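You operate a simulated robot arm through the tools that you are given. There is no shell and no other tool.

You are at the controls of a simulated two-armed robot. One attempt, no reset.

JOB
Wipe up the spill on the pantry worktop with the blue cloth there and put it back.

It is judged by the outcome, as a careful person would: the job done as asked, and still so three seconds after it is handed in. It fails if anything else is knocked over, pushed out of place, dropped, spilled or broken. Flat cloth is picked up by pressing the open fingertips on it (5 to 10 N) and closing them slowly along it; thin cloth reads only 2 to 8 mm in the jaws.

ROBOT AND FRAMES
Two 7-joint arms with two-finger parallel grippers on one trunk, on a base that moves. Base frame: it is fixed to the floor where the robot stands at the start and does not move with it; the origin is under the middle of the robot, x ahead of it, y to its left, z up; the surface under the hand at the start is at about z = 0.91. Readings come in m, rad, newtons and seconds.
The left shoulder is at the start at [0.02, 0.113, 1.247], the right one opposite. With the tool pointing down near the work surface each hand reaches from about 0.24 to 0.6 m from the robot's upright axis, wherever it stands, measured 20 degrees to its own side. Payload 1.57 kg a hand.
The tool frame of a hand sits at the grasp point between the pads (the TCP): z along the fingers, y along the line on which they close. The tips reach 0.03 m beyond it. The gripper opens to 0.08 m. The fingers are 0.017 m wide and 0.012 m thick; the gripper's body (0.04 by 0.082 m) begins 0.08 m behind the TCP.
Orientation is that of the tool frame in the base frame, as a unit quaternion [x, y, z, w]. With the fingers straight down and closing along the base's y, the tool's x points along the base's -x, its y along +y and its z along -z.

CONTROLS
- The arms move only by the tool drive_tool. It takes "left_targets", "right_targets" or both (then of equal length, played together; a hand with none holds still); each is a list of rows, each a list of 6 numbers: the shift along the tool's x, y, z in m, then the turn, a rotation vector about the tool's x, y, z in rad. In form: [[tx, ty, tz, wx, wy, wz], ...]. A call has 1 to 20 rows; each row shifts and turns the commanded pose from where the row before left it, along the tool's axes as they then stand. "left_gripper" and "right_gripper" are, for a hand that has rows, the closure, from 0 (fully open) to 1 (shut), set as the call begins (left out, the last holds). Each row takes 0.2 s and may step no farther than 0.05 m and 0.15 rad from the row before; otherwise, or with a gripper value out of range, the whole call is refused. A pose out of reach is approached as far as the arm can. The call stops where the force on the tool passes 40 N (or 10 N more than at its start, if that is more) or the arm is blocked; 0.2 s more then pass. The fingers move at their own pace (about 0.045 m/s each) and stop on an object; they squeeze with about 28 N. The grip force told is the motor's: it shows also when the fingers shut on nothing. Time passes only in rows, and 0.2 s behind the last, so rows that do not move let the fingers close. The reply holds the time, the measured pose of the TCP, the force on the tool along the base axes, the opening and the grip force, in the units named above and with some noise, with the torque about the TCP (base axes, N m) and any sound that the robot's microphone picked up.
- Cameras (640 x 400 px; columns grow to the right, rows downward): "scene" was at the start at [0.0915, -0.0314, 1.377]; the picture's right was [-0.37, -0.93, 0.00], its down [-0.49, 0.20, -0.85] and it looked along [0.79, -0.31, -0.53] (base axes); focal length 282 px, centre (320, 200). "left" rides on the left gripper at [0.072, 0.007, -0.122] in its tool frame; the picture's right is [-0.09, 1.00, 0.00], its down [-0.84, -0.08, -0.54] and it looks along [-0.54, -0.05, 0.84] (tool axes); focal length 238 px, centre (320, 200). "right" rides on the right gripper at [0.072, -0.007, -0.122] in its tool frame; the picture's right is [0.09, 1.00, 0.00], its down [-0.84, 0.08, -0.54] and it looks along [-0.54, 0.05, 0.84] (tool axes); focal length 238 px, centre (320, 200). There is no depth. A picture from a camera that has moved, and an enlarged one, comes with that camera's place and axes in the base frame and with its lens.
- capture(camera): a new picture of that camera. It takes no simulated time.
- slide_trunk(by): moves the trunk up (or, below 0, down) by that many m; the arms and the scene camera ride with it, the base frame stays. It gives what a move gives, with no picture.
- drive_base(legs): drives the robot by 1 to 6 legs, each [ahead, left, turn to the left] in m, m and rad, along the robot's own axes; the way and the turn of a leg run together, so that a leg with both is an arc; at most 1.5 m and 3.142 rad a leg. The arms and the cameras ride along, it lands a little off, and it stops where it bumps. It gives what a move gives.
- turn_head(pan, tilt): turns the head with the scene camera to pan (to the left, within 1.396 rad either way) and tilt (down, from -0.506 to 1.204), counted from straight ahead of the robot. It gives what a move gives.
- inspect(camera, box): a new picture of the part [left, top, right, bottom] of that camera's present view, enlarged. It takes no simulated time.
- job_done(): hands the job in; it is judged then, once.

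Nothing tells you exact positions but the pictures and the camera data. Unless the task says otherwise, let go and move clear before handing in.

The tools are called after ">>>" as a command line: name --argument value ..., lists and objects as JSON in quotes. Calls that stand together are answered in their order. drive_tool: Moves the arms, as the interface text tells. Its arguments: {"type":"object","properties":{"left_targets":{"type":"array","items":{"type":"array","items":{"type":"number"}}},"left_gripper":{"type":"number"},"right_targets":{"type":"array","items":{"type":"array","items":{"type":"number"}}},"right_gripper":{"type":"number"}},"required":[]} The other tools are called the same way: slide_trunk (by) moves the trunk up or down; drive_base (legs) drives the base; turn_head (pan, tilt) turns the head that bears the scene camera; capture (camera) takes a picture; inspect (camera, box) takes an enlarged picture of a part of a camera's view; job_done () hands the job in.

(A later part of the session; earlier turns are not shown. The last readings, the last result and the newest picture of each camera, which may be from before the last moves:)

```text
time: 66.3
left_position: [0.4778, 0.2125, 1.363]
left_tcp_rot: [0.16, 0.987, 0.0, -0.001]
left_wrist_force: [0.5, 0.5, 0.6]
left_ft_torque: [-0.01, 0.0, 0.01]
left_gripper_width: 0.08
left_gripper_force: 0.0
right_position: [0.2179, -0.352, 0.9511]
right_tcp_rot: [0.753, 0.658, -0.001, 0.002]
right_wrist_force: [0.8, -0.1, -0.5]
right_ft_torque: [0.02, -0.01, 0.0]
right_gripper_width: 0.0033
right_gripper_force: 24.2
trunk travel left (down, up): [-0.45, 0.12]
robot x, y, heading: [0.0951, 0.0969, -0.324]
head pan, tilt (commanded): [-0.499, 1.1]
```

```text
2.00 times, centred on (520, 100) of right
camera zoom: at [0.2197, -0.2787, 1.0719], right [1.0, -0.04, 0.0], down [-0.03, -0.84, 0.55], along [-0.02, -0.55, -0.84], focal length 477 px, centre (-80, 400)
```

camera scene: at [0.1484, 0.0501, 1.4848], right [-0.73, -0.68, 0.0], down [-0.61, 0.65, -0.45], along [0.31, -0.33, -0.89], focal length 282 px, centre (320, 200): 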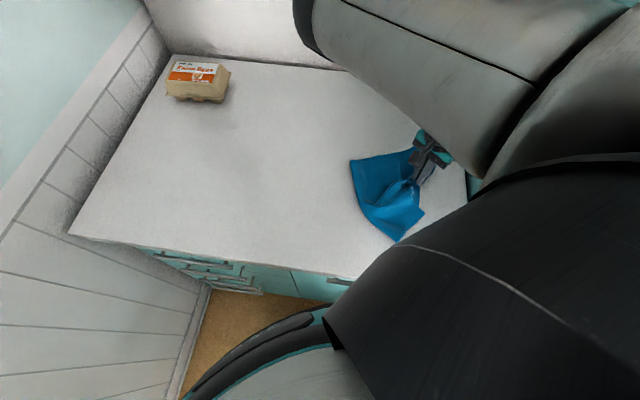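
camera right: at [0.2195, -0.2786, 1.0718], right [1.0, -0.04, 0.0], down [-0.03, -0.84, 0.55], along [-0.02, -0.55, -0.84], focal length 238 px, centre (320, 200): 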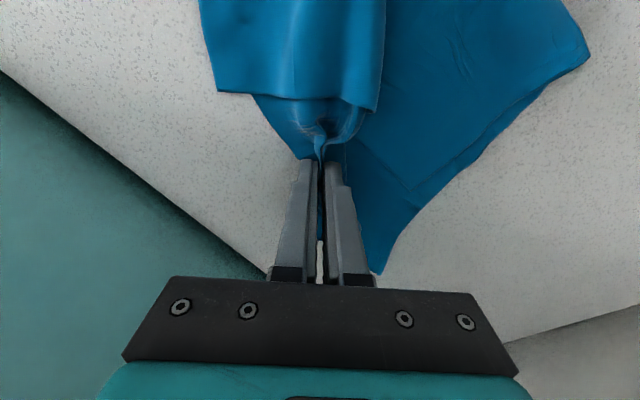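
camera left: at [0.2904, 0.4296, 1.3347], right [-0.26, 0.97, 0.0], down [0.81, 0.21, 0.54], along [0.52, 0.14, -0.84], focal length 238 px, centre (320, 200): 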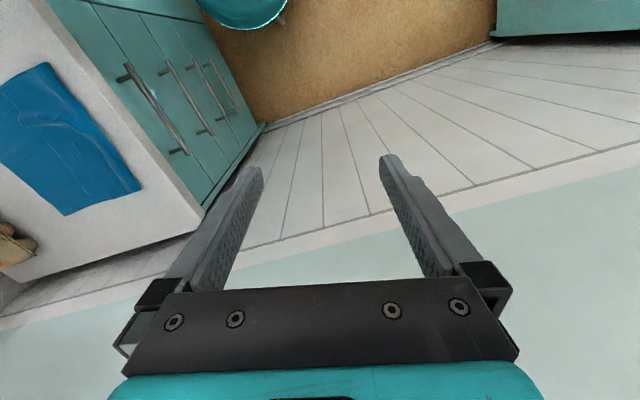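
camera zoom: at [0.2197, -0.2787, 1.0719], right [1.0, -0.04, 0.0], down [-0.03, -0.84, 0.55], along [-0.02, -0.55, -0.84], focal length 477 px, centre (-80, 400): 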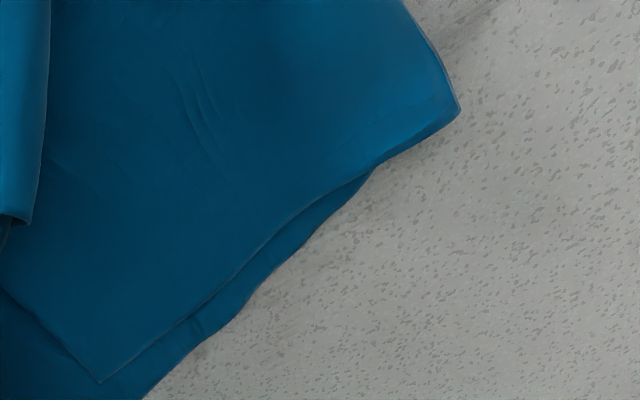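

The spill area looks clean so far. To keep the cloth flat I'll put it down here, look it over, re-grip it at its left end, and draw it home with the base turning back left.

>>> drive_tool --right_targets '[[0, 0, 0.005, 0, 0, 0], [0, 0, 0, 0, 0, 0]]' --right_gripper 1.0

>>> drive_tool --right_targets '[[0, 0, 0, 0, 0, 0], [0, 0, 0, 0, 0, 0]]' --right_gripper 0.7

>>> drive_tool --right_targets '[[0, 0, -0.01, 0, 0, 0], [0, 0, -0.02, 0, 0, 0], [0, 0, -0.03, 0, 0, 0], [0, 0, -0.04, 0, 0, 0], [0, 0, -0.04, 0, 0, 0], [0, 0, 0, 0, 0, 0]]'

>>> capture --camera "right"

>>> capture --camera "scene"

```text
time: 66.9
left_position: [0.4784, 0.2123, 1.3631]
left_tcp_rot: [0.16, 0.987, 0.001, 0.0]
left_wrist_force: [0.1, 0.1, -0.7]
left_ft_torque: [-0.02, 0.01, 0.0]
left_gripper_width: 0.08
left_gripper_force: 0.1
right_position: [0.216, -0.3527, 0.9443]
right_tcp_rot: [0.753, 0.658, -0.002, 0.002]
right_wrist_force: [0.3, 0.2, 0.9]
right_ft_torque: [0.02, 0.04, 0.05]
right_gripper_width: 0.0031
right_gripper_force: 24.3
trunk travel left (down, up): [-0.45, 0.12]
robot x, y, heading: [0.097, 0.1006, -0.322]
head pan, tilt (commanded): [-0.499, 1.1]
```

```text
time: 67.5
left_position: [0.4769, 0.2122, 1.3629]
left_tcp_rot: [0.16, 0.987, 0.0, -0.001]
left_wrist_force: [-1.0, -0.1, -0.3]
left_ft_torque: [-0.01, -0.01, -0.01]
left_gripper_width: 0.0801
left_gripper_force: 0.1
right_position: [0.2162, -0.3534, 0.9453]
right_tcp_rot: [0.753, 0.659, -0.002, 0.001]
right_wrist_force: [0.3, 0.4, -0.7]
right_ft_torque: [-0.03, 0.04, 0.0]
right_gripper_width: 0.024
right_gripper_force: 0.1
trunk travel left (down, up): [-0.45, 0.12]
robot x, y, heading: [0.095, 0.0964, -0.321]
head pan, tilt (commanded): [-0.499, 1.1]
```

```text
time: 68.9
left_position: [0.4794, 0.2103, 1.3635]
left_tcp_rot: [0.16, 0.987, -0.001, 0.001]
left_wrist_force: [-0.2, 0.9, 0.2]
left_ft_torque: [-0.01, 0.03, 0.03]
left_gripper_width: 0.08
left_gripper_force: 0.0
right_position: [0.2126, -0.3546, 1.0863]
right_tcp_rot: [0.753, 0.658, -0.002, 0.002]
right_wrist_force: [0.1, -0.6, -0.6]
right_ft_torque: [0.01, 0.04, 0.01]
right_gripper_width: 0.0241
right_gripper_force: 0.0
trunk travel left (down, up): [-0.45, 0.12]
robot x, y, heading: [0.0986, 0.097, -0.321]
head pan, tilt (commanded): [-0.499, 1.1]
```

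```text
taken
camera right: at [0.2162, -0.2808, 1.2066], right [1.0, -0.04, 0.0], down [-0.04, -0.84, 0.55], along [-0.02, -0.55, -0.84], focal length 238 px, centre (320, 200)
```

right: 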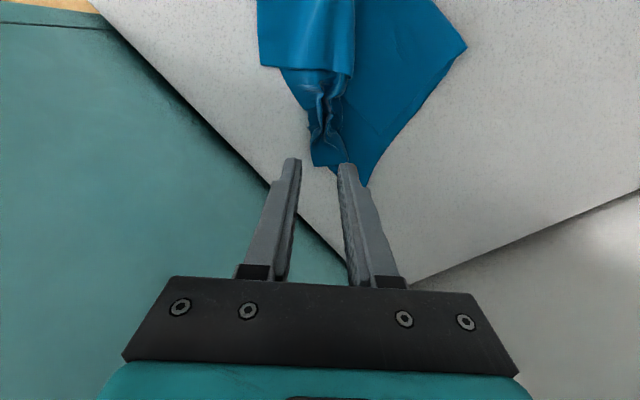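

```text
taken
camera scene: at [0.1484, 0.0497, 1.4847], right [-0.73, -0.68, 0.0], down [-0.61, 0.65, -0.45], along [0.31, -0.33, -0.89], focal length 282 px, centre (320, 200)
```

scene: 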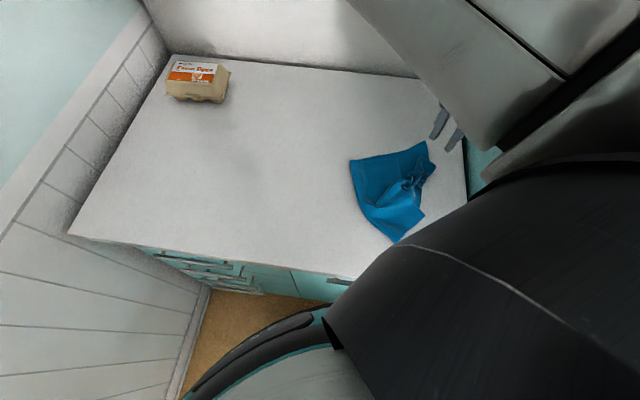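

I've released the cloth. Raising the hand and moving it over the cloth for a full view.

>>> drive_tool --right_targets '[[0.0283, 0.0131, -0.015, 0, 0, 0], [0.0283, 0.0131, -0.015, 0, 0, 0], [0.0283, 0.0131, -0.015, 0, 0, 0], [0.0283, 0.0131, -0.015, 0, 0, 0], [0, 0, 0, 0, 0, 0]]' --right_gripper 0

>>> capture --camera "right"

>>> inspect --camera "scene" --box '[320, 110, 480, 260]'

```text
time: 70.1
left_position: [0.4777, 0.2119, 1.3624]
left_tcp_rot: [0.16, 0.987, -0.001, 0.0]
left_wrist_force: [-0.3, 0.2, -0.4]
left_ft_torque: [-0.01, 0.0, 0.01]
left_gripper_width: 0.08
left_gripper_force: 0.1
right_position: [0.2824, -0.248, 1.1463]
right_tcp_rot: [0.753, 0.658, -0.001, 0.001]
right_wrist_force: [-0.4, -1.0, 0.1]
right_ft_torque: [0.04, 0.0, -0.01]
right_gripper_width: 0.0798
right_gripper_force: 0.1
trunk travel left (down, up): [-0.45, 0.12]
robot x, y, heading: [0.0989, 0.0995, -0.322]
head pan, tilt (commanded): [-0.499, 1.1]
```

```text
taken
camera right: at [0.2853, -0.1743, 1.2666], right [1.0, -0.04, 0.0], down [-0.03, -0.84, 0.55], along [-0.02, -0.54, -0.84], focal length 238 px, centre (320, 200)
```

right: 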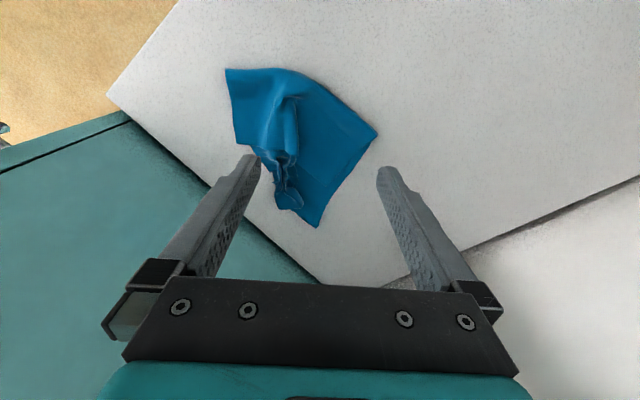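

```text
2.67 times, centred on (400, 185) of scene
camera zoom: at [0.149, 0.0487, 1.4856], right [-0.73, -0.68, 0.0], down [-0.6, 0.65, -0.47], along [0.32, -0.34, -0.89], focal length 751 px, centre (107, 240)
```

zoom: 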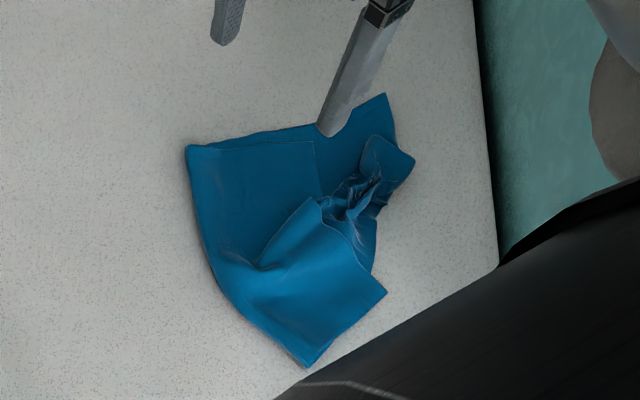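

The worktop around the cloth is clean and the cloth lies flat with its folds intact. I'll re-grip it just inside its left edge, near (0.29, -0.265), with the fingers turned to close along that edge.

>>> drive_tool --right_targets '[[-0.0158, 0.0098, 0.02, 0, 0, 0.14], [0, 0, 0.03, 0, 0, 0.14], [0, 0, 0.04, 0, 0, 0.14], [0, 0, 0.04, 0, 0, 0.14], [0, 0, 0, 0, 0, 0]]' --right_gripper 0

>>> capture --camera "right"

>>> inspect --camera "scene" --box '[320, 110, 480, 260]'

```text
time: 71.3
left_position: [0.4781, 0.2112, 1.3629]
left_tcp_rot: [0.16, 0.987, 0.0, 0.0]
left_wrist_force: [0.6, -0.1, 0.4]
left_ft_torque: [-0.03, 0.0, -0.01]
left_gripper_width: 0.0799
left_gripper_force: 0.0
right_position: [0.2581, -0.2602, 1.0167]
right_tcp_rot: [0.894, 0.448, 0.005, 0.006]
right_wrist_force: [0.3, 0.1, 0.5]
right_ft_torque: [0.0, 0.01, 0.02]
right_gripper_width: 0.0799
right_gripper_force: 0.1
right hand out of reach, approached as far as the arm can: row 1, 2, 4
trunk travel left (down, up): [-0.45, 0.12]
robot x, y, heading: [0.0988, 0.1006, -0.319]
head pan, tilt (commanded): [-0.499, 1.1]
```

```text
taken
camera right: at [0.2946, -0.1961, 1.1381], right [0.85, -0.52, 0.02], down [-0.45, -0.71, 0.54], along [-0.27, -0.47, -0.84], focal length 238 px, centre (320, 200)
```

right: 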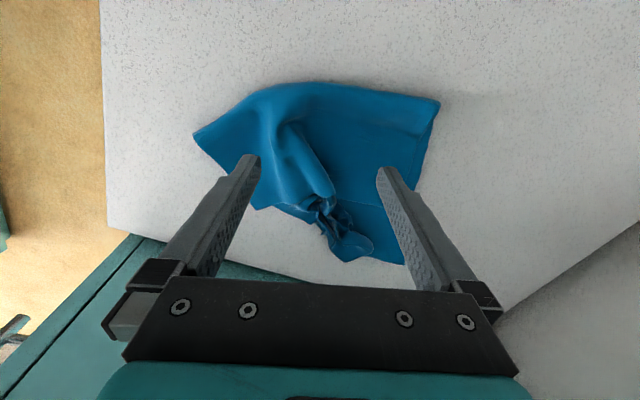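

```text
2.67 times, centred on (400, 185) of scene
camera zoom: at [0.1482, 0.0498, 1.4848], right [-0.73, -0.68, 0.0], down [-0.61, 0.65, -0.45], along [0.31, -0.33, -0.89], focal length 751 px, centre (107, 240)
```

zoom: 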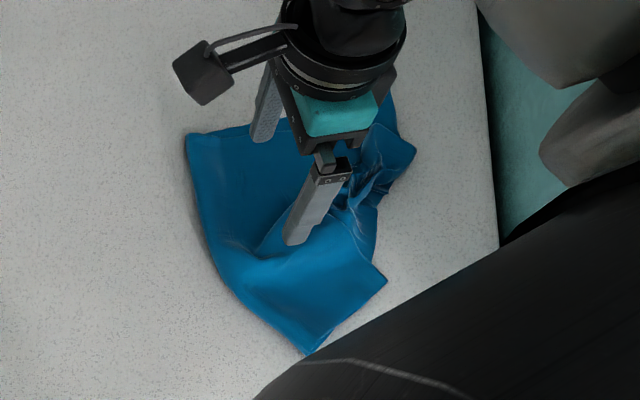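

The yaw there was a bit past the wrist's limit. I'll turn back slightly and settle over the grip point.

>>> drive_tool --right_targets '[[0, 0, 0, 0, 0, -0.15], [0, 0, 0, 0, 0, -0.15], [0.001, 0.015, 0.01, 0.0156, 0.001, 0], [0.001, 0.0148, 0.01, 0, 0, 0], [0, 0, 0, 0, 0, 0]]'

>>> capture --camera "right"

```text
time: 72.5
left_position: [0.4779, 0.2121, 1.3632]
left_tcp_rot: [0.159, 0.987, 0.0, 0.0]
left_wrist_force: [0.1, 0.2, 0.3]
left_ft_torque: [-0.01, 0.03, 0.0]
left_gripper_width: 0.08
left_gripper_force: 0.1
right_position: [0.2893, -0.2702, 0.9999]
right_tcp_rot: [0.817, 0.577, -0.002, 0.0]
right_wrist_force: [0.2, 0.3, 0.2]
right_ft_torque: [-0.01, -0.01, 0.01]
right_gripper_width: 0.0798
right_gripper_force: 0.1
trunk travel left (down, up): [-0.45, 0.12]
robot x, y, heading: [0.0975, 0.0954, -0.321]
head pan, tilt (commanded): [-0.499, 1.1]
```

```text
taken
camera right: at [0.3067, -0.1987, 1.1211], right [0.97, -0.25, 0.0], down [-0.21, -0.81, 0.54], along [-0.14, -0.53, -0.84], focal length 238 px, centre (320, 200)
```

right: 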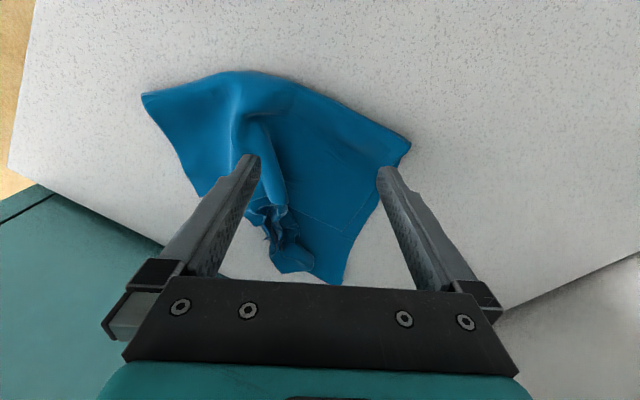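

Both fingertips are over the cloth's left part. I'll descend and make gentle contact.

>>> drive_tool --right_targets '[[0, 0, 0.025, 0, 0, 0], [0, 0, 0.02, 0, 0, 0], [0, 0, 0.007, 0, 0, 0], [0, 0, 0, 0, 0, 0]]'

>>> drive_tool --right_targets '[[0, 0, 0.002, 0, 0, 0], [0, 0, 0, 0, 0, 0]]'

>>> drive_tool --right_targets '[[0, 0, 0.0015, 0, 0, 0], [0, 0, 0, 0, 0, 0]]'

```text
time: 73.5
left_position: [0.4784, 0.2129, 1.3635]
left_tcp_rot: [0.16, 0.987, 0.0, 0.0]
left_wrist_force: [0.7, -0.4, 0.6]
left_ft_torque: [0.03, 0.02, -0.03]
left_gripper_width: 0.0799
left_gripper_force: 0.1
right_position: [0.2893, -0.2687, 0.9464]
right_tcp_rot: [0.816, 0.577, -0.002, -0.001]
right_wrist_force: [0.1, 0.0, 0.2]
right_ft_torque: [0.02, 0.05, 0.01]
right_gripper_width: 0.0803
right_gripper_force: 0.0
trunk travel left (down, up): [-0.45, 0.12]
robot x, y, heading: [0.0988, 0.0976, -0.322]
head pan, tilt (commanded): [-0.499, 1.1]
```

```text
time: 74.1
left_position: [0.4785, 0.2124, 1.3639]
left_tcp_rot: [0.16, 0.987, 0.0, 0.0]
left_wrist_force: [0.2, 0.7, -0.1]
left_ft_torque: [-0.02, 0.01, -0.01]
left_gripper_width: 0.08
left_gripper_force: 0.0
right_position: [0.289, -0.2697, 0.9451]
right_tcp_rot: [0.818, 0.576, -0.002, -0.001]
right_wrist_force: [0.1, 1.0, 0.8]
right_ft_torque: [0.04, 0.01, -0.01]
right_gripper_width: 0.08
right_gripper_force: 0.0
trunk travel left (down, up): [-0.45, 0.12]
robot x, y, heading: [0.0958, 0.0953, -0.314]
head pan, tilt (commanded): [-0.499, 1.1]
```

```text
time: 74.7
left_position: [0.4775, 0.2126, 1.3633]
left_tcp_rot: [0.16, 0.987, 0.001, 0.0]
left_wrist_force: [-0.6, 0.1, 0.2]
left_ft_torque: [0.03, -0.02, 0.02]
left_gripper_width: 0.0801
left_gripper_force: 0.0
right_position: [0.2893, -0.2703, 0.9424]
right_tcp_rot: [0.817, 0.576, -0.002, 0.0]
right_wrist_force: [0.9, -0.3, 2.9]
right_ft_torque: [0.01, 0.14, -0.03]
right_gripper_width: 0.0801
right_gripper_force: 0.0
trunk travel left (down, up): [-0.45, 0.12]
robot x, y, heading: [0.1, 0.1008, -0.322]
head pan, tilt (commanded): [-0.499, 1.1]
```

>>> drive_tool --right_targets '[[0, 0, 0.0008, 0.008, 0, 0], [0, 0, 0, 0, 0, 0]]'

>>> drive_tool --right_targets '[[0, 0, 0.0003, 0, 0, 0], [0, 0, 0, 0, 0, 0]]'

```text
time: 75.3
left_position: [0.4772, 0.2116, 1.3631]
left_tcp_rot: [0.159, 0.987, -0.001, 0.0]
left_wrist_force: [0.2, -0.8, 0.0]
left_ft_torque: [0.01, 0.01, 0.0]
left_gripper_width: 0.0798
left_gripper_force: 0.1
right_position: [0.2891, -0.2692, 0.9436]
right_tcp_rot: [0.816, 0.578, -0.005, -0.003]
right_wrist_force: [0.3, 0.1, 3.8]
right_ft_torque: [0.0, 0.08, 0.01]
right_gripper_width: 0.0799
right_gripper_force: 0.1
trunk travel left (down, up): [-0.45, 0.12]
robot x, y, heading: [0.0974, 0.0977, -0.32]
head pan, tilt (commanded): [-0.499, 1.1]
```

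```text
time: 75.9
left_position: [0.4788, 0.2125, 1.3643]
left_tcp_rot: [0.159, 0.987, -0.001, 0.0]
left_wrist_force: [0.2, 0.2, -0.4]
left_ft_torque: [0.02, -0.03, -0.01]
left_gripper_width: 0.0798
left_gripper_force: 0.2
right_position: [0.2902, -0.27, 0.9419]
right_tcp_rot: [0.817, 0.577, -0.005, -0.004]
right_wrist_force: [0.3, -0.6, 8.0]
right_ft_torque: [0.01, 0.08, -0.03]
right_gripper_width: 0.0799
right_gripper_force: 0.0
trunk travel left (down, up): [-0.45, 0.12]
robot x, y, heading: [0.1003, 0.0969, -0.322]
head pan, tilt (commanded): [-0.499, 1.1]
```

There's 8 N spread fairly evenly over both fingers. Closing slowly now.

>>> drive_tool --right_targets '[[0, 0, 0, 0, 0, 0]]' --right_gripper 0.12

>>> drive_tool --right_targets '[[0, 0, 0, 0, 0, 0]]' --right_gripper 0.24

>>> capture --camera "right"

```text
time: 76.3
left_position: [0.4774, 0.2126, 1.3624]
left_tcp_rot: [0.161, 0.987, 0.0, 0.0]
left_wrist_force: [-0.2, -0.7, 0.4]
left_ft_torque: [0.0, 0.02, -0.02]
left_gripper_width: 0.0802
left_gripper_force: 0.1
right_position: [0.2889, -0.2686, 0.9418]
right_tcp_rot: [0.817, 0.577, -0.004, -0.003]
right_wrist_force: [0.2, -1.0, 6.5]
right_ft_torque: [-0.03, -0.04, 0.01]
right_gripper_width: 0.0696
right_gripper_force: 0.0
trunk travel left (down, up): [-0.45, 0.12]
robot x, y, heading: [0.102, 0.0967, -0.318]
head pan, tilt (commanded): [-0.499, 1.1]
```

```text
time: 76.7
left_position: [0.4779, 0.2125, 1.3637]
left_tcp_rot: [0.16, 0.987, 0.001, 0.001]
left_wrist_force: [-0.2, -0.4, -0.5]
left_ft_torque: [0.01, 0.04, -0.01]
left_gripper_width: 0.0798
left_gripper_force: 0.1
right_position: [0.2896, -0.2696, 0.9422]
right_tcp_rot: [0.817, 0.577, -0.005, -0.004]
right_wrist_force: [-0.2, -0.1, 6.3]
right_ft_torque: [0.01, 0.04, -0.03]
right_gripper_width: 0.0598
right_gripper_force: 0.1
trunk travel left (down, up): [-0.45, 0.12]
robot x, y, heading: [0.098, 0.098, -0.325]
head pan, tilt (commanded): [-0.499, 1.1]
```

```text
taken
camera right: at [0.3081, -0.198, 1.0636], right [0.97, -0.25, -0.01], down [-0.2, -0.81, 0.54], along [-0.14, -0.52, -0.84], focal length 238 px, centre (320, 200)
```

right: 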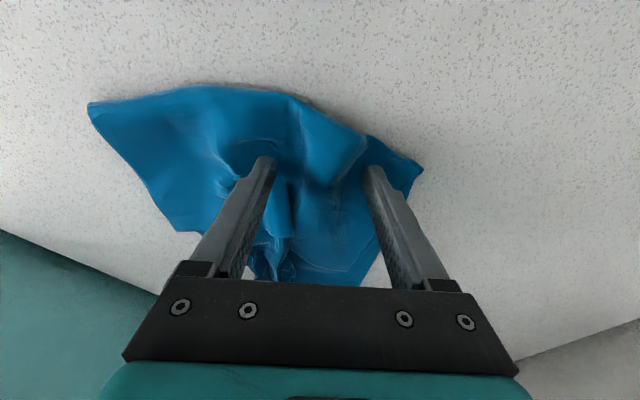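

The layers are gathering together between the fingers. I'll keep closing gradually.

>>> drive_tool --right_targets '[[0, 0, 0.0002, 0, 0, 0]]' --right_gripper 0.36

>>> drive_tool --right_targets '[[0, 0, 0, 0, 0, 0]]' --right_gripper 0.48

>>> drive_tool --right_targets '[[0, 0, 0, 0, 0, 0]]' --right_gripper 0.6

>>> drive_tool --right_targets '[[0, 0, 0, 0, 0, 0]]' --right_gripper 0.7

>>> capture --camera "right"

```text
time: 77.1
left_position: [0.478, 0.2128, 1.363]
left_tcp_rot: [0.161, 0.987, -0.001, 0.0]
left_wrist_force: [0.2, 0.7, -0.4]
left_ft_torque: [0.01, -0.02, -0.03]
left_gripper_width: 0.0803
left_gripper_force: 0.1
right_position: [0.2901, -0.2694, 0.9424]
right_tcp_rot: [0.816, 0.578, -0.005, -0.003]
right_wrist_force: [-0.7, 0.6, 9.8]
right_ft_torque: [0.01, 0.08, -0.01]
right_gripper_width: 0.0501
right_gripper_force: 0.0
trunk travel left (down, up): [-0.45, 0.12]
robot x, y, heading: [0.095, 0.0996, -0.32]
head pan, tilt (commanded): [-0.499, 1.1]
```

```text
time: 77.5
left_position: [0.4773, 0.2127, 1.363]
left_tcp_rot: [0.16, 0.987, -0.002, 0.001]
left_wrist_force: [0.1, -0.4, -0.4]
left_ft_torque: [0.0, 0.02, 0.01]
left_gripper_width: 0.0802
left_gripper_force: 0.1
right_position: [0.2892, -0.269, 0.9416]
right_tcp_rot: [0.817, 0.577, -0.004, -0.003]
right_wrist_force: [1.1, 0.2, 10.3]
right_ft_torque: [-0.01, 0.12, -0.01]
right_gripper_width: 0.0408
right_gripper_force: 0.1
trunk travel left (down, up): [-0.45, 0.12]
robot x, y, heading: [0.0975, 0.0971, -0.315]
head pan, tilt (commanded): [-0.499, 1.1]
```

```text
time: 77.9
left_position: [0.4786, 0.2125, 1.3645]
left_tcp_rot: [0.16, 0.987, -0.001, 0.0]
left_wrist_force: [-0.2, -1.0, -0.3]
left_ft_torque: [0.01, -0.01, -0.05]
left_gripper_width: 0.0799
left_gripper_force: 0.1
right_position: [0.2891, -0.269, 0.942]
right_tcp_rot: [0.817, 0.577, -0.005, -0.004]
right_wrist_force: [-0.4, 0.1, 12.7]
right_ft_torque: [-0.03, 0.09, -0.02]
right_gripper_width: 0.0314
right_gripper_force: 0.1
trunk travel left (down, up): [-0.45, 0.12]
robot x, y, heading: [0.0977, 0.1012, -0.322]
head pan, tilt (commanded): [-0.499, 1.1]
```

```text
time: 78.3
left_position: [0.4785, 0.212, 1.3633]
left_tcp_rot: [0.161, 0.987, 0.0, 0.0]
left_wrist_force: [0.1, -0.2, 0.2]
left_ft_torque: [-0.01, 0.03, 0.01]
left_gripper_width: 0.0802
left_gripper_force: 0.1
right_position: [0.2893, -0.2688, 0.9422]
right_tcp_rot: [0.817, 0.577, -0.005, -0.004]
right_wrist_force: [-0.7, -0.5, 12.7]
right_ft_torque: [0.01, 0.13, -0.01]
right_gripper_width: 0.0237
right_gripper_force: 0.0
trunk travel left (down, up): [-0.45, 0.12]
robot x, y, heading: [0.0986, 0.0979, -0.323]
head pan, tilt (commanded): [-0.499, 1.1]
```

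```text
taken
camera right: at [0.3083, -0.1982, 1.0634], right [0.97, -0.25, -0.01], down [-0.2, -0.81, 0.54], along [-0.14, -0.53, -0.84], focal length 238 px, centre (320, 200)
```

right: 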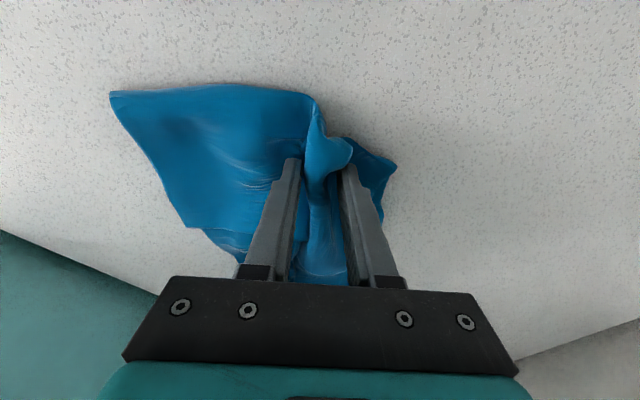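

>>> drive_tool --right_targets '[[0, 0, -0.0004, 0, 0, 0]]' --right_gripper 0.8

>>> drive_tool --right_targets '[[0, 0, 0, 0, 0, 0], [0, 0, 0, 0, 0, 0]]' --right_gripper 0.9

>>> drive_tool --right_targets '[[0, 0, 0, 0, 0, 0], [0, 0, 0, 0, 0, 0], [0, 0, 0, 0, 0, 0]]' --right_gripper 1.0

>>> capture --camera "right"

```text
time: 78.7
left_position: [0.4776, 0.2116, 1.3637]
left_tcp_rot: [0.16, 0.987, -0.001, 0.0]
left_wrist_force: [0.0, 0.1, 0.0]
left_ft_torque: [-0.01, 0.0, 0.02]
left_gripper_width: 0.0799
left_gripper_force: 0.1
right_position: [0.2886, -0.2693, 0.9423]
right_tcp_rot: [0.817, 0.576, -0.004, -0.004]
right_wrist_force: [-0.4, 0.0, 7.9]
right_ft_torque: [-0.04, 0.12, -0.01]
right_gripper_width: 0.0164
right_gripper_force: 0.1
trunk travel left (down, up): [-0.45, 0.12]
robot x, y, heading: [0.0948, 0.0953, -0.322]
head pan, tilt (commanded): [-0.499, 1.1]
```

```text
time: 79.3
left_position: [0.4783, 0.2124, 1.3643]
left_tcp_rot: [0.16, 0.987, 0.0, 0.0]
left_wrist_force: [1.0, 0.0, -0.5]
left_ft_torque: [0.01, 0.01, -0.02]
left_gripper_width: 0.0799
left_gripper_force: 0.0
right_position: [0.2893, -0.269, 0.9423]
right_tcp_rot: [0.817, 0.577, -0.003, -0.005]
right_wrist_force: [0.0, -0.7, 6.1]
right_ft_torque: [0.02, 0.04, 0.0]
right_gripper_width: 0.0088
right_gripper_force: 0.2
trunk travel left (down, up): [-0.45, 0.12]
robot x, y, heading: [0.098, 0.0975, -0.321]
head pan, tilt (commanded): [-0.499, 1.1]
```

```text
time: 80.1
left_position: [0.4783, 0.213, 1.3628]
left_tcp_rot: [0.16, 0.987, 0.001, 0.0]
left_wrist_force: [-0.4, 0.0, 0.3]
left_ft_torque: [-0.02, 0.01, -0.02]
left_gripper_width: 0.0798
left_gripper_force: 0.1
right_position: [0.2894, -0.2685, 0.9436]
right_tcp_rot: [0.817, 0.577, -0.005, -0.004]
right_wrist_force: [0.6, -0.4, 5.6]
right_ft_torque: [-0.01, -0.04, 0.0]
right_gripper_width: 0.0042
right_gripper_force: 24.6
trunk travel left (down, up): [-0.45, 0.12]
robot x, y, heading: [0.0957, 0.0972, -0.328]
head pan, tilt (commanded): [-0.499, 1.1]
```

```text
taken
camera right: at [0.3086, -0.1982, 1.0638], right [0.97, -0.25, -0.01], down [-0.2, -0.81, 0.54], along [-0.14, -0.52, -0.84], focal length 238 px, centre (320, 200)
```

right: 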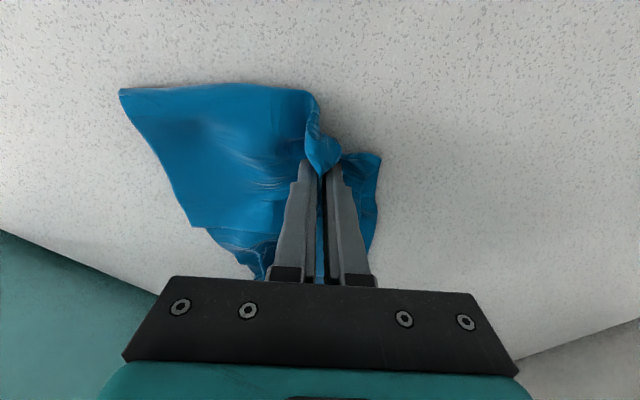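

The cloth is held again (4.2 mm, 24 N) and the spot where the spill lay looks clean. I'll lift slightly and draw the cloth home in stages, turning the base left while it shifts along the counter.

>>> drive_tool --right_targets '[[0, 0, -0.008, -0.008, 0, 0], [0, 0, -0.005, 0, 0, 0], [0, 0, 0, 0, 0, 0]]' --right_gripper 1.0

>>> drive_base --legs '[[0.0285, 0.0255, 0.34]]'

>>> capture --camera "right"

>>> turn_head --pan -0.7 --tilt 1.0

>>> capture --camera "scene"

```text
time: 80.9
left_position: [0.478, 0.212, 1.363]
left_tcp_rot: [0.16, 0.987, 0.0, 0.0]
left_wrist_force: [-1.2, 0.0, -0.4]
left_ft_torque: [0.02, -0.03, 0.02]
left_gripper_width: 0.0801
left_gripper_force: 0.1
right_position: [0.289, -0.268, 0.9559]
right_tcp_rot: [0.817, 0.577, -0.002, 0.0]
right_wrist_force: [-0.2, 1.5, 0.3]
right_ft_torque: [0.03, 0.01, 0.01]
right_gripper_width: 0.0037
right_gripper_force: 24.5
trunk travel left (down, up): [-0.45, 0.12]
robot x, y, heading: [0.0982, 0.1003, -0.319]
head pan, tilt (commanded): [-0.499, 1.1]
```

```text
time: 82.3
left_position: [0.4489, 0.3545, 1.3629]
left_tcp_rot: [-0.012, 1.0, 0.0, 0.0]
left_wrist_force: [-0.4, 0.5, 0.2]
left_ft_torque: [-0.02, 0.0, -0.03]
left_gripper_width: 0.08
left_gripper_force: 0.1
right_position: [0.4346, -0.1618, 0.9557]
right_tcp_rot: [0.706, 0.708, -0.002, 0.0]
right_wrist_force: [-0.5, -0.5, 0.3]
right_ft_torque: [-0.01, 0.01, -0.07]
right_gripper_width: 0.004
right_gripper_force: 24.7
trunk travel left (down, up): [-0.45, 0.12]
robot x, y, heading: [0.1297, 0.1167, 0.026]
head pan, tilt (commanded): [-0.499, 1.1]
```

```text
taken
camera right: at [0.4264, -0.089, 1.0767], right [1.0, 0.09, 0.0], down [0.08, -0.84, 0.54], along [0.05, -0.54, -0.84], focal length 238 px, centre (320, 200)
```

right: 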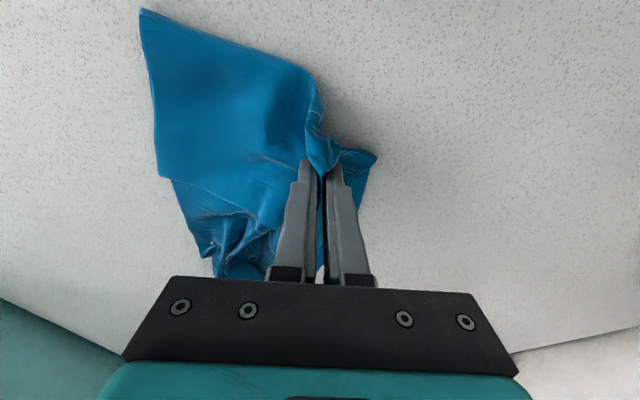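

```text
time: 83.1
left_position: [0.4484, 0.354, 1.3628]
left_tcp_rot: [-0.012, 1.0, 0.0, 0.0]
left_wrist_force: [0.3, -0.7, 0.5]
left_ft_torque: [0.01, 0.01, 0.03]
left_gripper_width: 0.0799
left_gripper_force: 0.1
right_position: [0.4326, -0.1615, 0.9551]
right_tcp_rot: [0.706, 0.708, -0.002, 0.0]
right_wrist_force: [-0.7, 0.4, -0.2]
right_ft_torque: [0.0, -0.03, -0.06]
right_gripper_width: 0.0037
right_gripper_force: 24.5
trunk travel left (down, up): [-0.45, 0.12]
robot x, y, heading: [0.1292, 0.1182, 0.017]
head pan, tilt (commanded): [-0.7, 1.0]
```

```text
taken
camera scene: at [0.1915, 0.0764, 1.4914], right [-0.63, -0.78, 0.0], down [-0.66, 0.53, -0.54], along [0.42, -0.34, -0.84], focal length 282 px, centre (320, 200)
```

scene: 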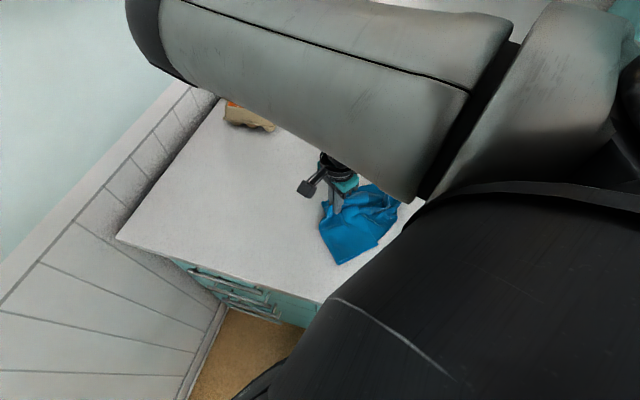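

The cloth is trailing well. Continuing with the second leg toward home.

>>> drive_base --legs '[[0.0343, 0.0149, 0.32]]'

>>> capture --camera "right"

>>> turn_head --pan -0.5 --tilt 1.0

>>> capture --camera "scene"

>>> capture --camera "left"

```text
time: 84.5
left_position: [0.3875, 0.4645, 1.3628]
left_tcp_rot: [-0.172, 0.985, -0.001, 0.0]
left_wrist_force: [0.3, -0.6, -0.2]
left_ft_torque: [-0.04, -0.02, 0.0]
left_gripper_width: 0.08
left_gripper_force: 0.1
right_position: [0.5369, -0.03, 0.9544]
right_tcp_rot: [0.583, 0.812, -0.003, 0.0]
right_wrist_force: [0.3, -0.6, 0.0]
right_ft_torque: [-0.04, 0.03, -0.04]
right_gripper_width: 0.004
right_gripper_force: 24.6
trunk travel left (down, up): [-0.45, 0.12]
robot x, y, heading: [0.1591, 0.1382, 0.346]
head pan, tilt (commanded): [-0.7, 1.0]
```

```text
taken
camera right: at [0.508, 0.037, 1.0767], right [0.91, 0.41, 0.0], down [0.34, -0.77, 0.54], along [0.22, -0.5, -0.84], focal length 238 px, centre (320, 200)
```

right: 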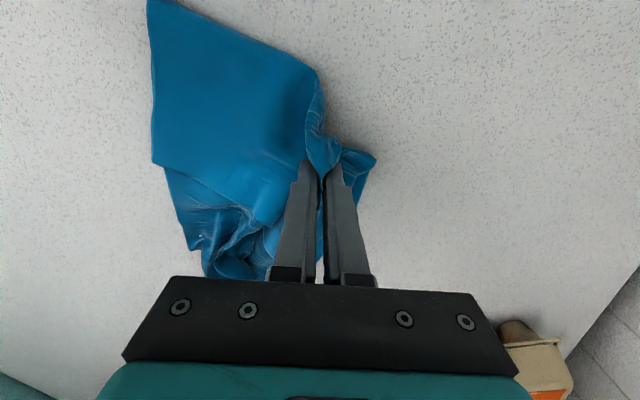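

```text
time: 85.2
left_position: [0.3885, 0.4642, 1.363]
left_tcp_rot: [-0.172, 0.985, 0.0, 0.0]
left_wrist_force: [-0.8, 0.4, 0.3]
left_ft_torque: [-0.02, 0.01, 0.0]
left_gripper_width: 0.08
left_gripper_force: 0.0
right_position: [0.537, -0.0303, 0.9546]
right_tcp_rot: [0.582, 0.813, -0.002, 0.0]
right_wrist_force: [0.7, 0.2, -0.1]
right_ft_torque: [0.01, 0.0, -0.02]
right_gripper_width: 0.004
right_gripper_force: 24.3
trunk travel left (down, up): [-0.45, 0.12]
robot x, y, heading: [0.1598, 0.1391, 0.35]
head pan, tilt (commanded): [-0.499, 1.0]
```

```text
taken
camera scene: at [0.2363, 0.133, 1.4914], right [-0.15, -0.99, 0.0], down [-0.83, 0.13, -0.54], along [0.53, -0.08, -0.84], focal length 282 px, centre (320, 200)
```

scene: 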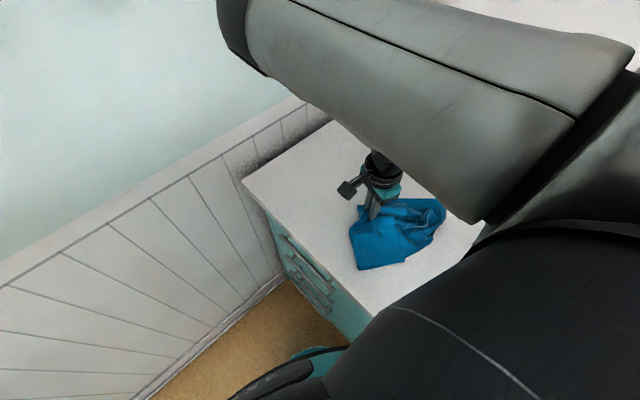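

```text
taken
camera left: at [0.3163, 0.4451, 1.4847], right [-0.25, 0.97, 0.0], down [0.81, 0.21, 0.54], along [0.52, 0.14, -0.84], focal length 238 px, centre (320, 200)
```

left: 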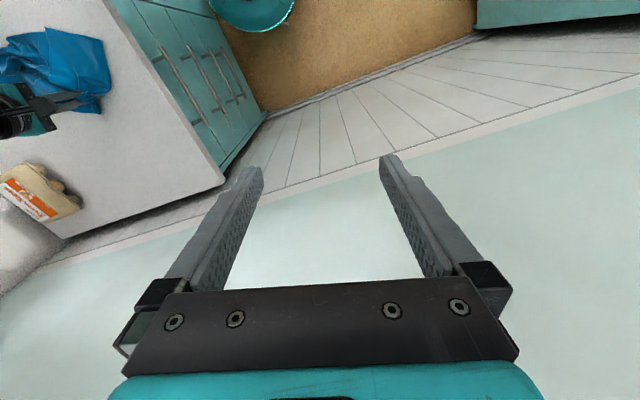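

The cloth is now about 13 cm short of its original place along the counter. I'll draw it the rest of the way with the arm, in two halves.

>>> drive_tool --right_targets '[[0.01, 0.0241, 0, 0, 0, 0], [0.01, 0.0241, 0, 0, 0, 0], [0, 0, 0, 0, 0, 0]]'

>>> turn_head --pan -0.5 --tilt 0.6

>>> capture --camera "scene"

```text
time: 86.0
left_position: [0.3879, 0.4639, 1.3634]
left_tcp_rot: [-0.172, 0.985, 0.0, 0.0]
left_wrist_force: [-0.3, 0.3, -0.1]
left_ft_torque: [-0.02, -0.01, -0.01]
left_gripper_width: 0.0798
left_gripper_force: 0.1
right_position: [0.5499, -0.0187, 0.9561]
right_tcp_rot: [0.582, 0.813, 0.0, 0.001]
right_wrist_force: [0.6, 0.6, -0.8]
right_ft_torque: [0.01, 0.0, -0.05]
right_gripper_width: 0.004
right_gripper_force: 24.7
right hand out of reach, approached as far as the arm can: row 1, 2
trunk travel left (down, up): [-0.45, 0.12]
robot x, y, heading: [0.1572, 0.1379, 0.348]
head pan, tilt (commanded): [-0.499, 1.0]
```

```text
time: 86.9
left_position: [0.3878, 0.4651, 1.3633]
left_tcp_rot: [-0.173, 0.985, 0.0, 0.0]
left_wrist_force: [0.4, -0.5, 0.5]
left_ft_torque: [-0.03, 0.01, 0.02]
left_gripper_width: 0.0797
left_gripper_force: 0.1
right_position: [0.55, -0.0193, 0.9543]
right_tcp_rot: [0.582, 0.813, 0.001, 0.002]
right_wrist_force: [-0.1, -0.3, -0.2]
right_ft_torque: [-0.03, -0.01, -0.05]
right_gripper_width: 0.0042
right_gripper_force: 24.3
trunk travel left (down, up): [-0.45, 0.12]
robot x, y, heading: [0.1592, 0.1361, 0.344]
head pan, tilt (commanded): [-0.499, 0.6]
```

```text
taken
camera scene: at [0.2548, 0.1303, 1.5233], right [-0.15, -0.99, 0.0], down [-0.56, 0.09, -0.82], along [0.81, -0.13, -0.57], focal length 282 px, centre (320, 200)
```

scene: 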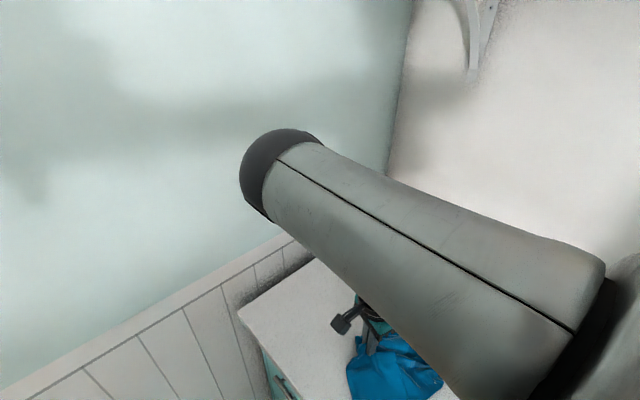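

The wrist is at its twist limit again. I'll turn the tool back a little, which also untwists the cloth slightly, and then extend.

>>> drive_tool --right_targets '[[0, 0, 0, 0, 0, -0.15], [0, 0, 0, 0, 0, -0.15], [0, 0, 0, 0, 0, 0]]'

>>> drive_tool --right_targets '[[0.0025, 0.024, 0, 0, 0, 0], [0.0025, 0.024, 0, 0, 0, 0], [0, 0, 0, 0, 0, 0]]'

>>> capture --camera "right"

>>> capture --camera "scene"

```text
time: 87.7
left_position: [0.3885, 0.464, 1.3625]
left_tcp_rot: [-0.172, 0.985, 0.0, 0.0]
left_wrist_force: [0.7, -0.3, -0.3]
left_ft_torque: [0.02, 0.0, -0.01]
left_gripper_width: 0.0802
left_gripper_force: 0.1
right_position: [0.5494, -0.0197, 0.9561]
right_tcp_rot: [0.455, 0.891, -0.002, 0.0]
right_wrist_force: [-0.6, -0.2, 0.6]
right_ft_torque: [0.0, -0.02, -0.08]
right_gripper_width: 0.0042
right_gripper_force: 24.6
trunk travel left (down, up): [-0.45, 0.12]
robot x, y, heading: [0.1583, 0.14, 0.347]
head pan, tilt (commanded): [-0.499, 0.6]
```

```text
time: 88.5
left_position: [0.388, 0.4644, 1.3623]
left_tcp_rot: [-0.173, 0.985, 0.0, 0.001]
left_wrist_force: [0.0, -0.2, -0.2]
left_ft_torque: [-0.02, 0.02, -0.01]
left_gripper_width: 0.08
left_gripper_force: 0.1
right_position: [0.5817, 0.013, 0.9572]
right_tcp_rot: [0.454, 0.891, -0.002, 0.0]
right_wrist_force: [0.7, 0.1, 0.4]
right_ft_torque: [-0.01, 0.0, -0.03]
right_gripper_width: 0.0038
right_gripper_force: 24.7
right hand out of reach, approached as far as the arm can: row 2
trunk travel left (down, up): [-0.45, 0.12]
robot x, y, heading: [0.1611, 0.138, 0.346]
head pan, tilt (commanded): [-0.499, 0.6]
```

```text
taken
camera right: at [0.5354, 0.0682, 1.0783], right [0.75, 0.66, 0.0], down [0.55, -0.63, 0.54], along [0.36, -0.41, -0.84], focal length 238 px, centre (320, 200)
```

right: 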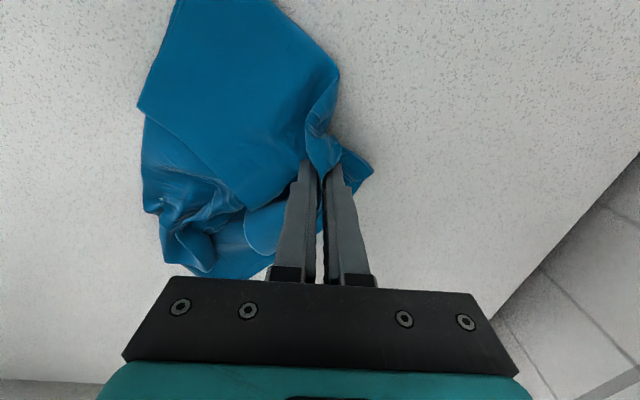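

```text
taken
camera scene: at [0.2546, 0.1307, 1.5234], right [-0.15, -0.99, 0.0], down [-0.56, 0.09, -0.83], along [0.82, -0.13, -0.56], focal length 282 px, centre (320, 200)
```

scene: 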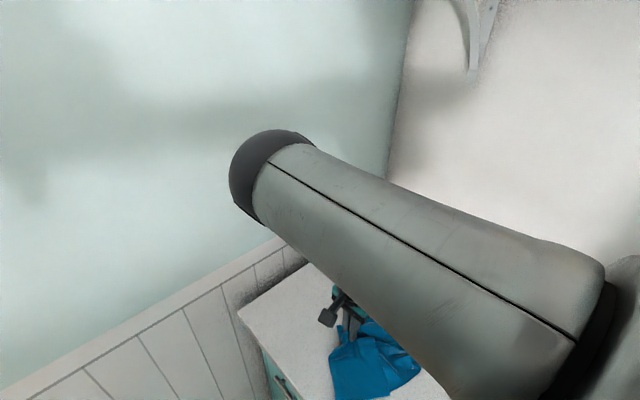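

The cloth is now about 6 cm short of home. I'll turn the tool back a bit more and extend the rest.

>>> drive_tool --right_targets '[[0, 0, 0, 0, 0, -0.15], [0, 0, 0, 0, 0, -0.15], [-0.0056, 0.0192, 0, 0, 0, 0], [-0.0056, 0.0192, 0, 0, 0, 0], [-0.0056, 0.0192, 0, 0, 0, 0], [0, 0, 0, 0, 0, 0]]'

>>> capture --camera "right"

>>> turn_head --pan -0.4 --tilt 0.9

>>> capture --camera "scene"

```text
time: 89.9
left_position: [0.388, 0.4629, 1.363]
left_tcp_rot: [-0.171, 0.985, 0.0, 0.0]
left_wrist_force: [0.9, 0.1, 0.3]
left_ft_torque: [0.02, -0.04, 0.06]
left_gripper_width: 0.0797
left_gripper_force: 0.0
right_position: [0.624, 0.043, 0.9576]
right_tcp_rot: [0.315, 0.949, 0.0, 0.0]
right_wrist_force: [-0.4, -0.6, 0.6]
right_ft_torque: [-0.02, 0.0, -0.06]
right_gripper_width: 0.0036
right_gripper_force: 24.8
right hand out of reach, approached as far as the arm can: row 5
trunk travel left (down, up): [-0.45, 0.12]
robot x, y, heading: [0.1569, 0.1381, 0.344]
head pan, tilt (commanded): [-0.499, 0.6]
```

```text
taken
camera right: at [0.5617, 0.0818, 1.0783], right [0.52, 0.85, 0.0], down [0.72, -0.44, 0.54], along [0.46, -0.28, -0.84], focal length 238 px, centre (320, 200)
```

right: 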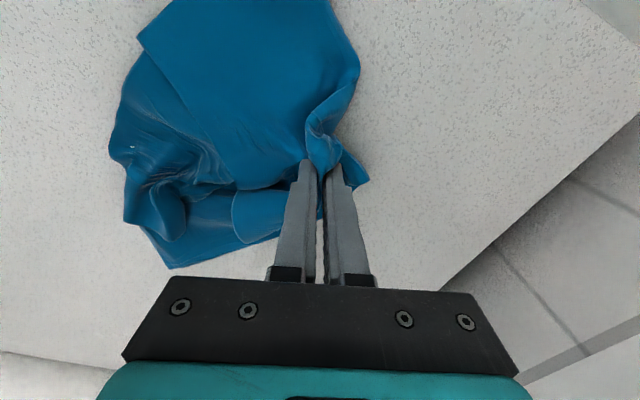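

```text
time: 90.7
left_position: [0.3877, 0.464, 1.3636]
left_tcp_rot: [-0.172, 0.985, 0.0, 0.0]
left_wrist_force: [-0.8, 0.3, -0.1]
left_ft_torque: [0.0, -0.02, -0.01]
left_gripper_width: 0.08
left_gripper_force: 0.2
right_position: [0.6235, 0.0434, 0.9567]
right_tcp_rot: [0.316, 0.949, 0.0, 0.0]
right_wrist_force: [-0.2, 0.2, -0.5]
right_ft_torque: [0.03, 0.01, -0.07]
right_gripper_width: 0.0041
right_gripper_force: 24.4
trunk travel left (down, up): [-0.45, 0.12]
robot x, y, heading: [0.155, 0.1392, 0.343]
head pan, tilt (commanded): [-0.4, 0.901]
```

```text
taken
camera scene: at [0.2428, 0.1397, 1.4987], right [-0.05, -1.0, 0.0], down [-0.78, 0.04, -0.62], along [0.62, -0.03, -0.78], focal length 282 px, centre (320, 200)
```

scene: 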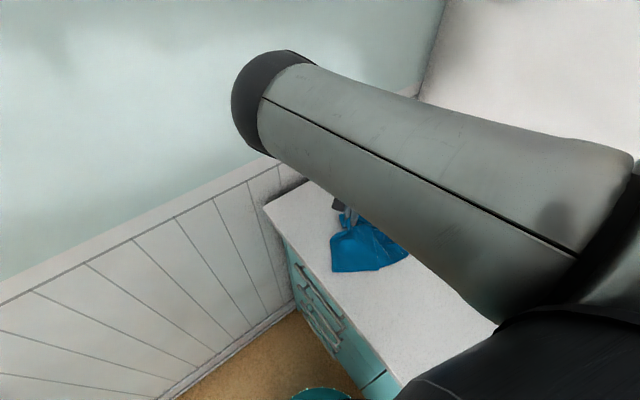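

The cloth's outline is now centred at about (0.588, -0.006), matching its original centre, and it's fully on the worktop. I'll lower it, let go and lift clear.

>>> drive_tool --right_targets '[[0, 0, 0.006, 0, 0, 0], [0, 0, 0.005, 0, 0, 0], [0, 0, 0, 0, 0, 0]]'

>>> drive_tool --right_targets '[[0, 0, 0, 0, 0, 0], [0, 0, 0, 0, 0, 0], [0, 0, 0, 0, 0, 0]]' --right_gripper 0.6

>>> capture --camera "right"

```text
time: 91.5
left_position: [0.3876, 0.4632, 1.3643]
left_tcp_rot: [-0.172, 0.985, -0.001, 0.0]
left_wrist_force: [0.4, 0.1, 0.1]
left_ft_torque: [0.0, 0.03, 0.04]
left_gripper_width: 0.08
left_gripper_force: 0.1
right_position: [0.623, 0.0428, 0.957]
right_tcp_rot: [0.315, 0.949, -0.001, 0.0]
right_wrist_force: [0.3, 0.2, 0.4]
right_ft_torque: [0.0, -0.01, -0.07]
right_gripper_width: 0.0042
right_gripper_force: 24.6
right hand out of reach, approached as far as the arm can: row 1, 2
trunk travel left (down, up): [-0.45, 0.12]
robot x, y, heading: [0.1622, 0.1372, 0.344]
head pan, tilt (commanded): [-0.4, 0.901]
```

```text
time: 92.3
left_position: [0.3887, 0.4646, 1.3639]
left_tcp_rot: [-0.172, 0.985, 0.0, 0.0]
left_wrist_force: [-0.6, 0.5, 0.0]
left_ft_torque: [-0.01, 0.0, 0.0]
left_gripper_width: 0.0801
left_gripper_force: 0.1
right_position: [0.623, 0.0433, 0.9568]
right_tcp_rot: [0.315, 0.949, 0.001, 0.001]
right_wrist_force: [-0.1, -0.5, 0.6]
right_ft_torque: [0.03, -0.02, 0.02]
right_gripper_width: 0.0322
right_gripper_force: 0.0
trunk travel left (down, up): [-0.45, 0.12]
robot x, y, heading: [0.1553, 0.142, 0.342]
head pan, tilt (commanded): [-0.4, 0.901]
```

```text
taken
camera right: at [0.5616, 0.0817, 1.0783], right [0.52, 0.85, 0.0], down [0.72, -0.44, 0.54], along [0.46, -0.28, -0.84], focal length 238 px, centre (320, 200)
```

right: 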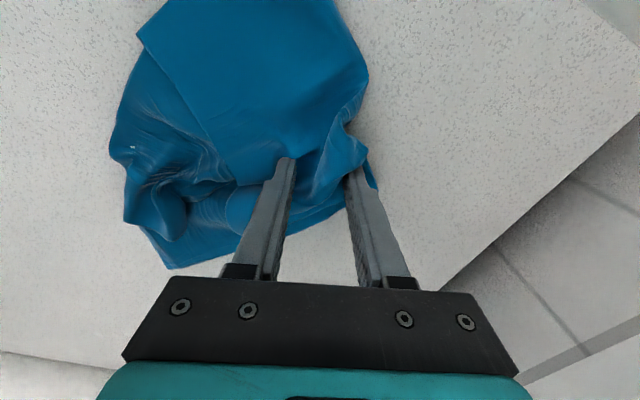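

The cloth has come free. Lifting the hand straight up and looking over both the cloth and the spill area.

>>> drive_tool --right_targets '[[0, 0, -0.015, 0, 0, 0], [0, 0, -0.03, 0, 0, 0], [0, 0, -0.04, 0, 0, 0], [0, 0, -0.04, 0, 0, 0], [0, 0, -0.04, 0, 0, 0], [0, 0, 0, 0, 0, 0]]'

>>> capture --camera "right"

>>> capture --camera "scene"

>>> capture --camera "left"

```text
time: 93.7
left_position: [0.3897, 0.4639, 1.3632]
left_tcp_rot: [-0.172, 0.985, 0.0, 0.0]
left_wrist_force: [0.3, -0.5, 0.4]
left_ft_torque: [0.01, 0.01, 0.0]
left_gripper_width: 0.0799
left_gripper_force: 0.1
right_position: [0.616, 0.0303, 1.1179]
right_tcp_rot: [0.316, 0.949, 0.0, 0.0]
right_wrist_force: [0.2, -0.9, 0.4]
right_ft_torque: [0.0, 0.0, -0.01]
right_gripper_width: 0.0319
right_gripper_force: 0.1
right hand out of reach, approached as far as the arm can: row 4, 5
trunk travel left (down, up): [-0.45, 0.12]
robot x, y, heading: [0.164, 0.1403, 0.346]
head pan, tilt (commanded): [-0.4, 0.901]
```

```text
taken
camera right: at [0.5542, 0.069, 1.2386], right [0.52, 0.85, 0.0], down [0.72, -0.44, 0.54], along [0.46, -0.28, -0.84], focal length 238 px, centre (320, 200)
```

right: 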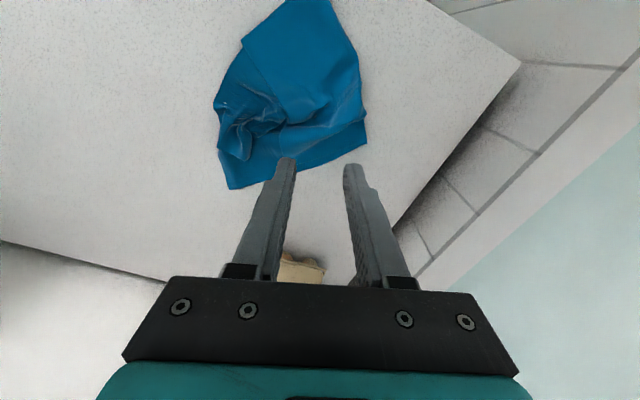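

```text
taken
camera scene: at [0.2432, 0.1399, 1.4986], right [-0.05, -1.0, 0.0], down [-0.78, 0.04, -0.62], along [0.62, -0.03, -0.78], focal length 282 px, centre (320, 200)
```

scene: 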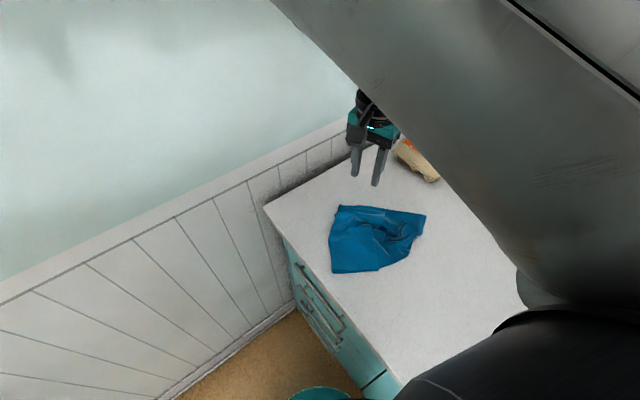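

```text
taken
camera left: at [0.3167, 0.4454, 1.4846], right [-0.25, 0.97, 0.0], down [0.81, 0.21, 0.54], along [0.52, 0.14, -0.84], focal length 238 px, centre (320, 200)
```

left: 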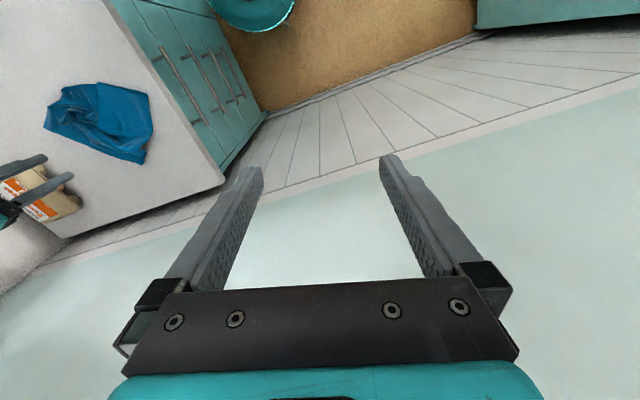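

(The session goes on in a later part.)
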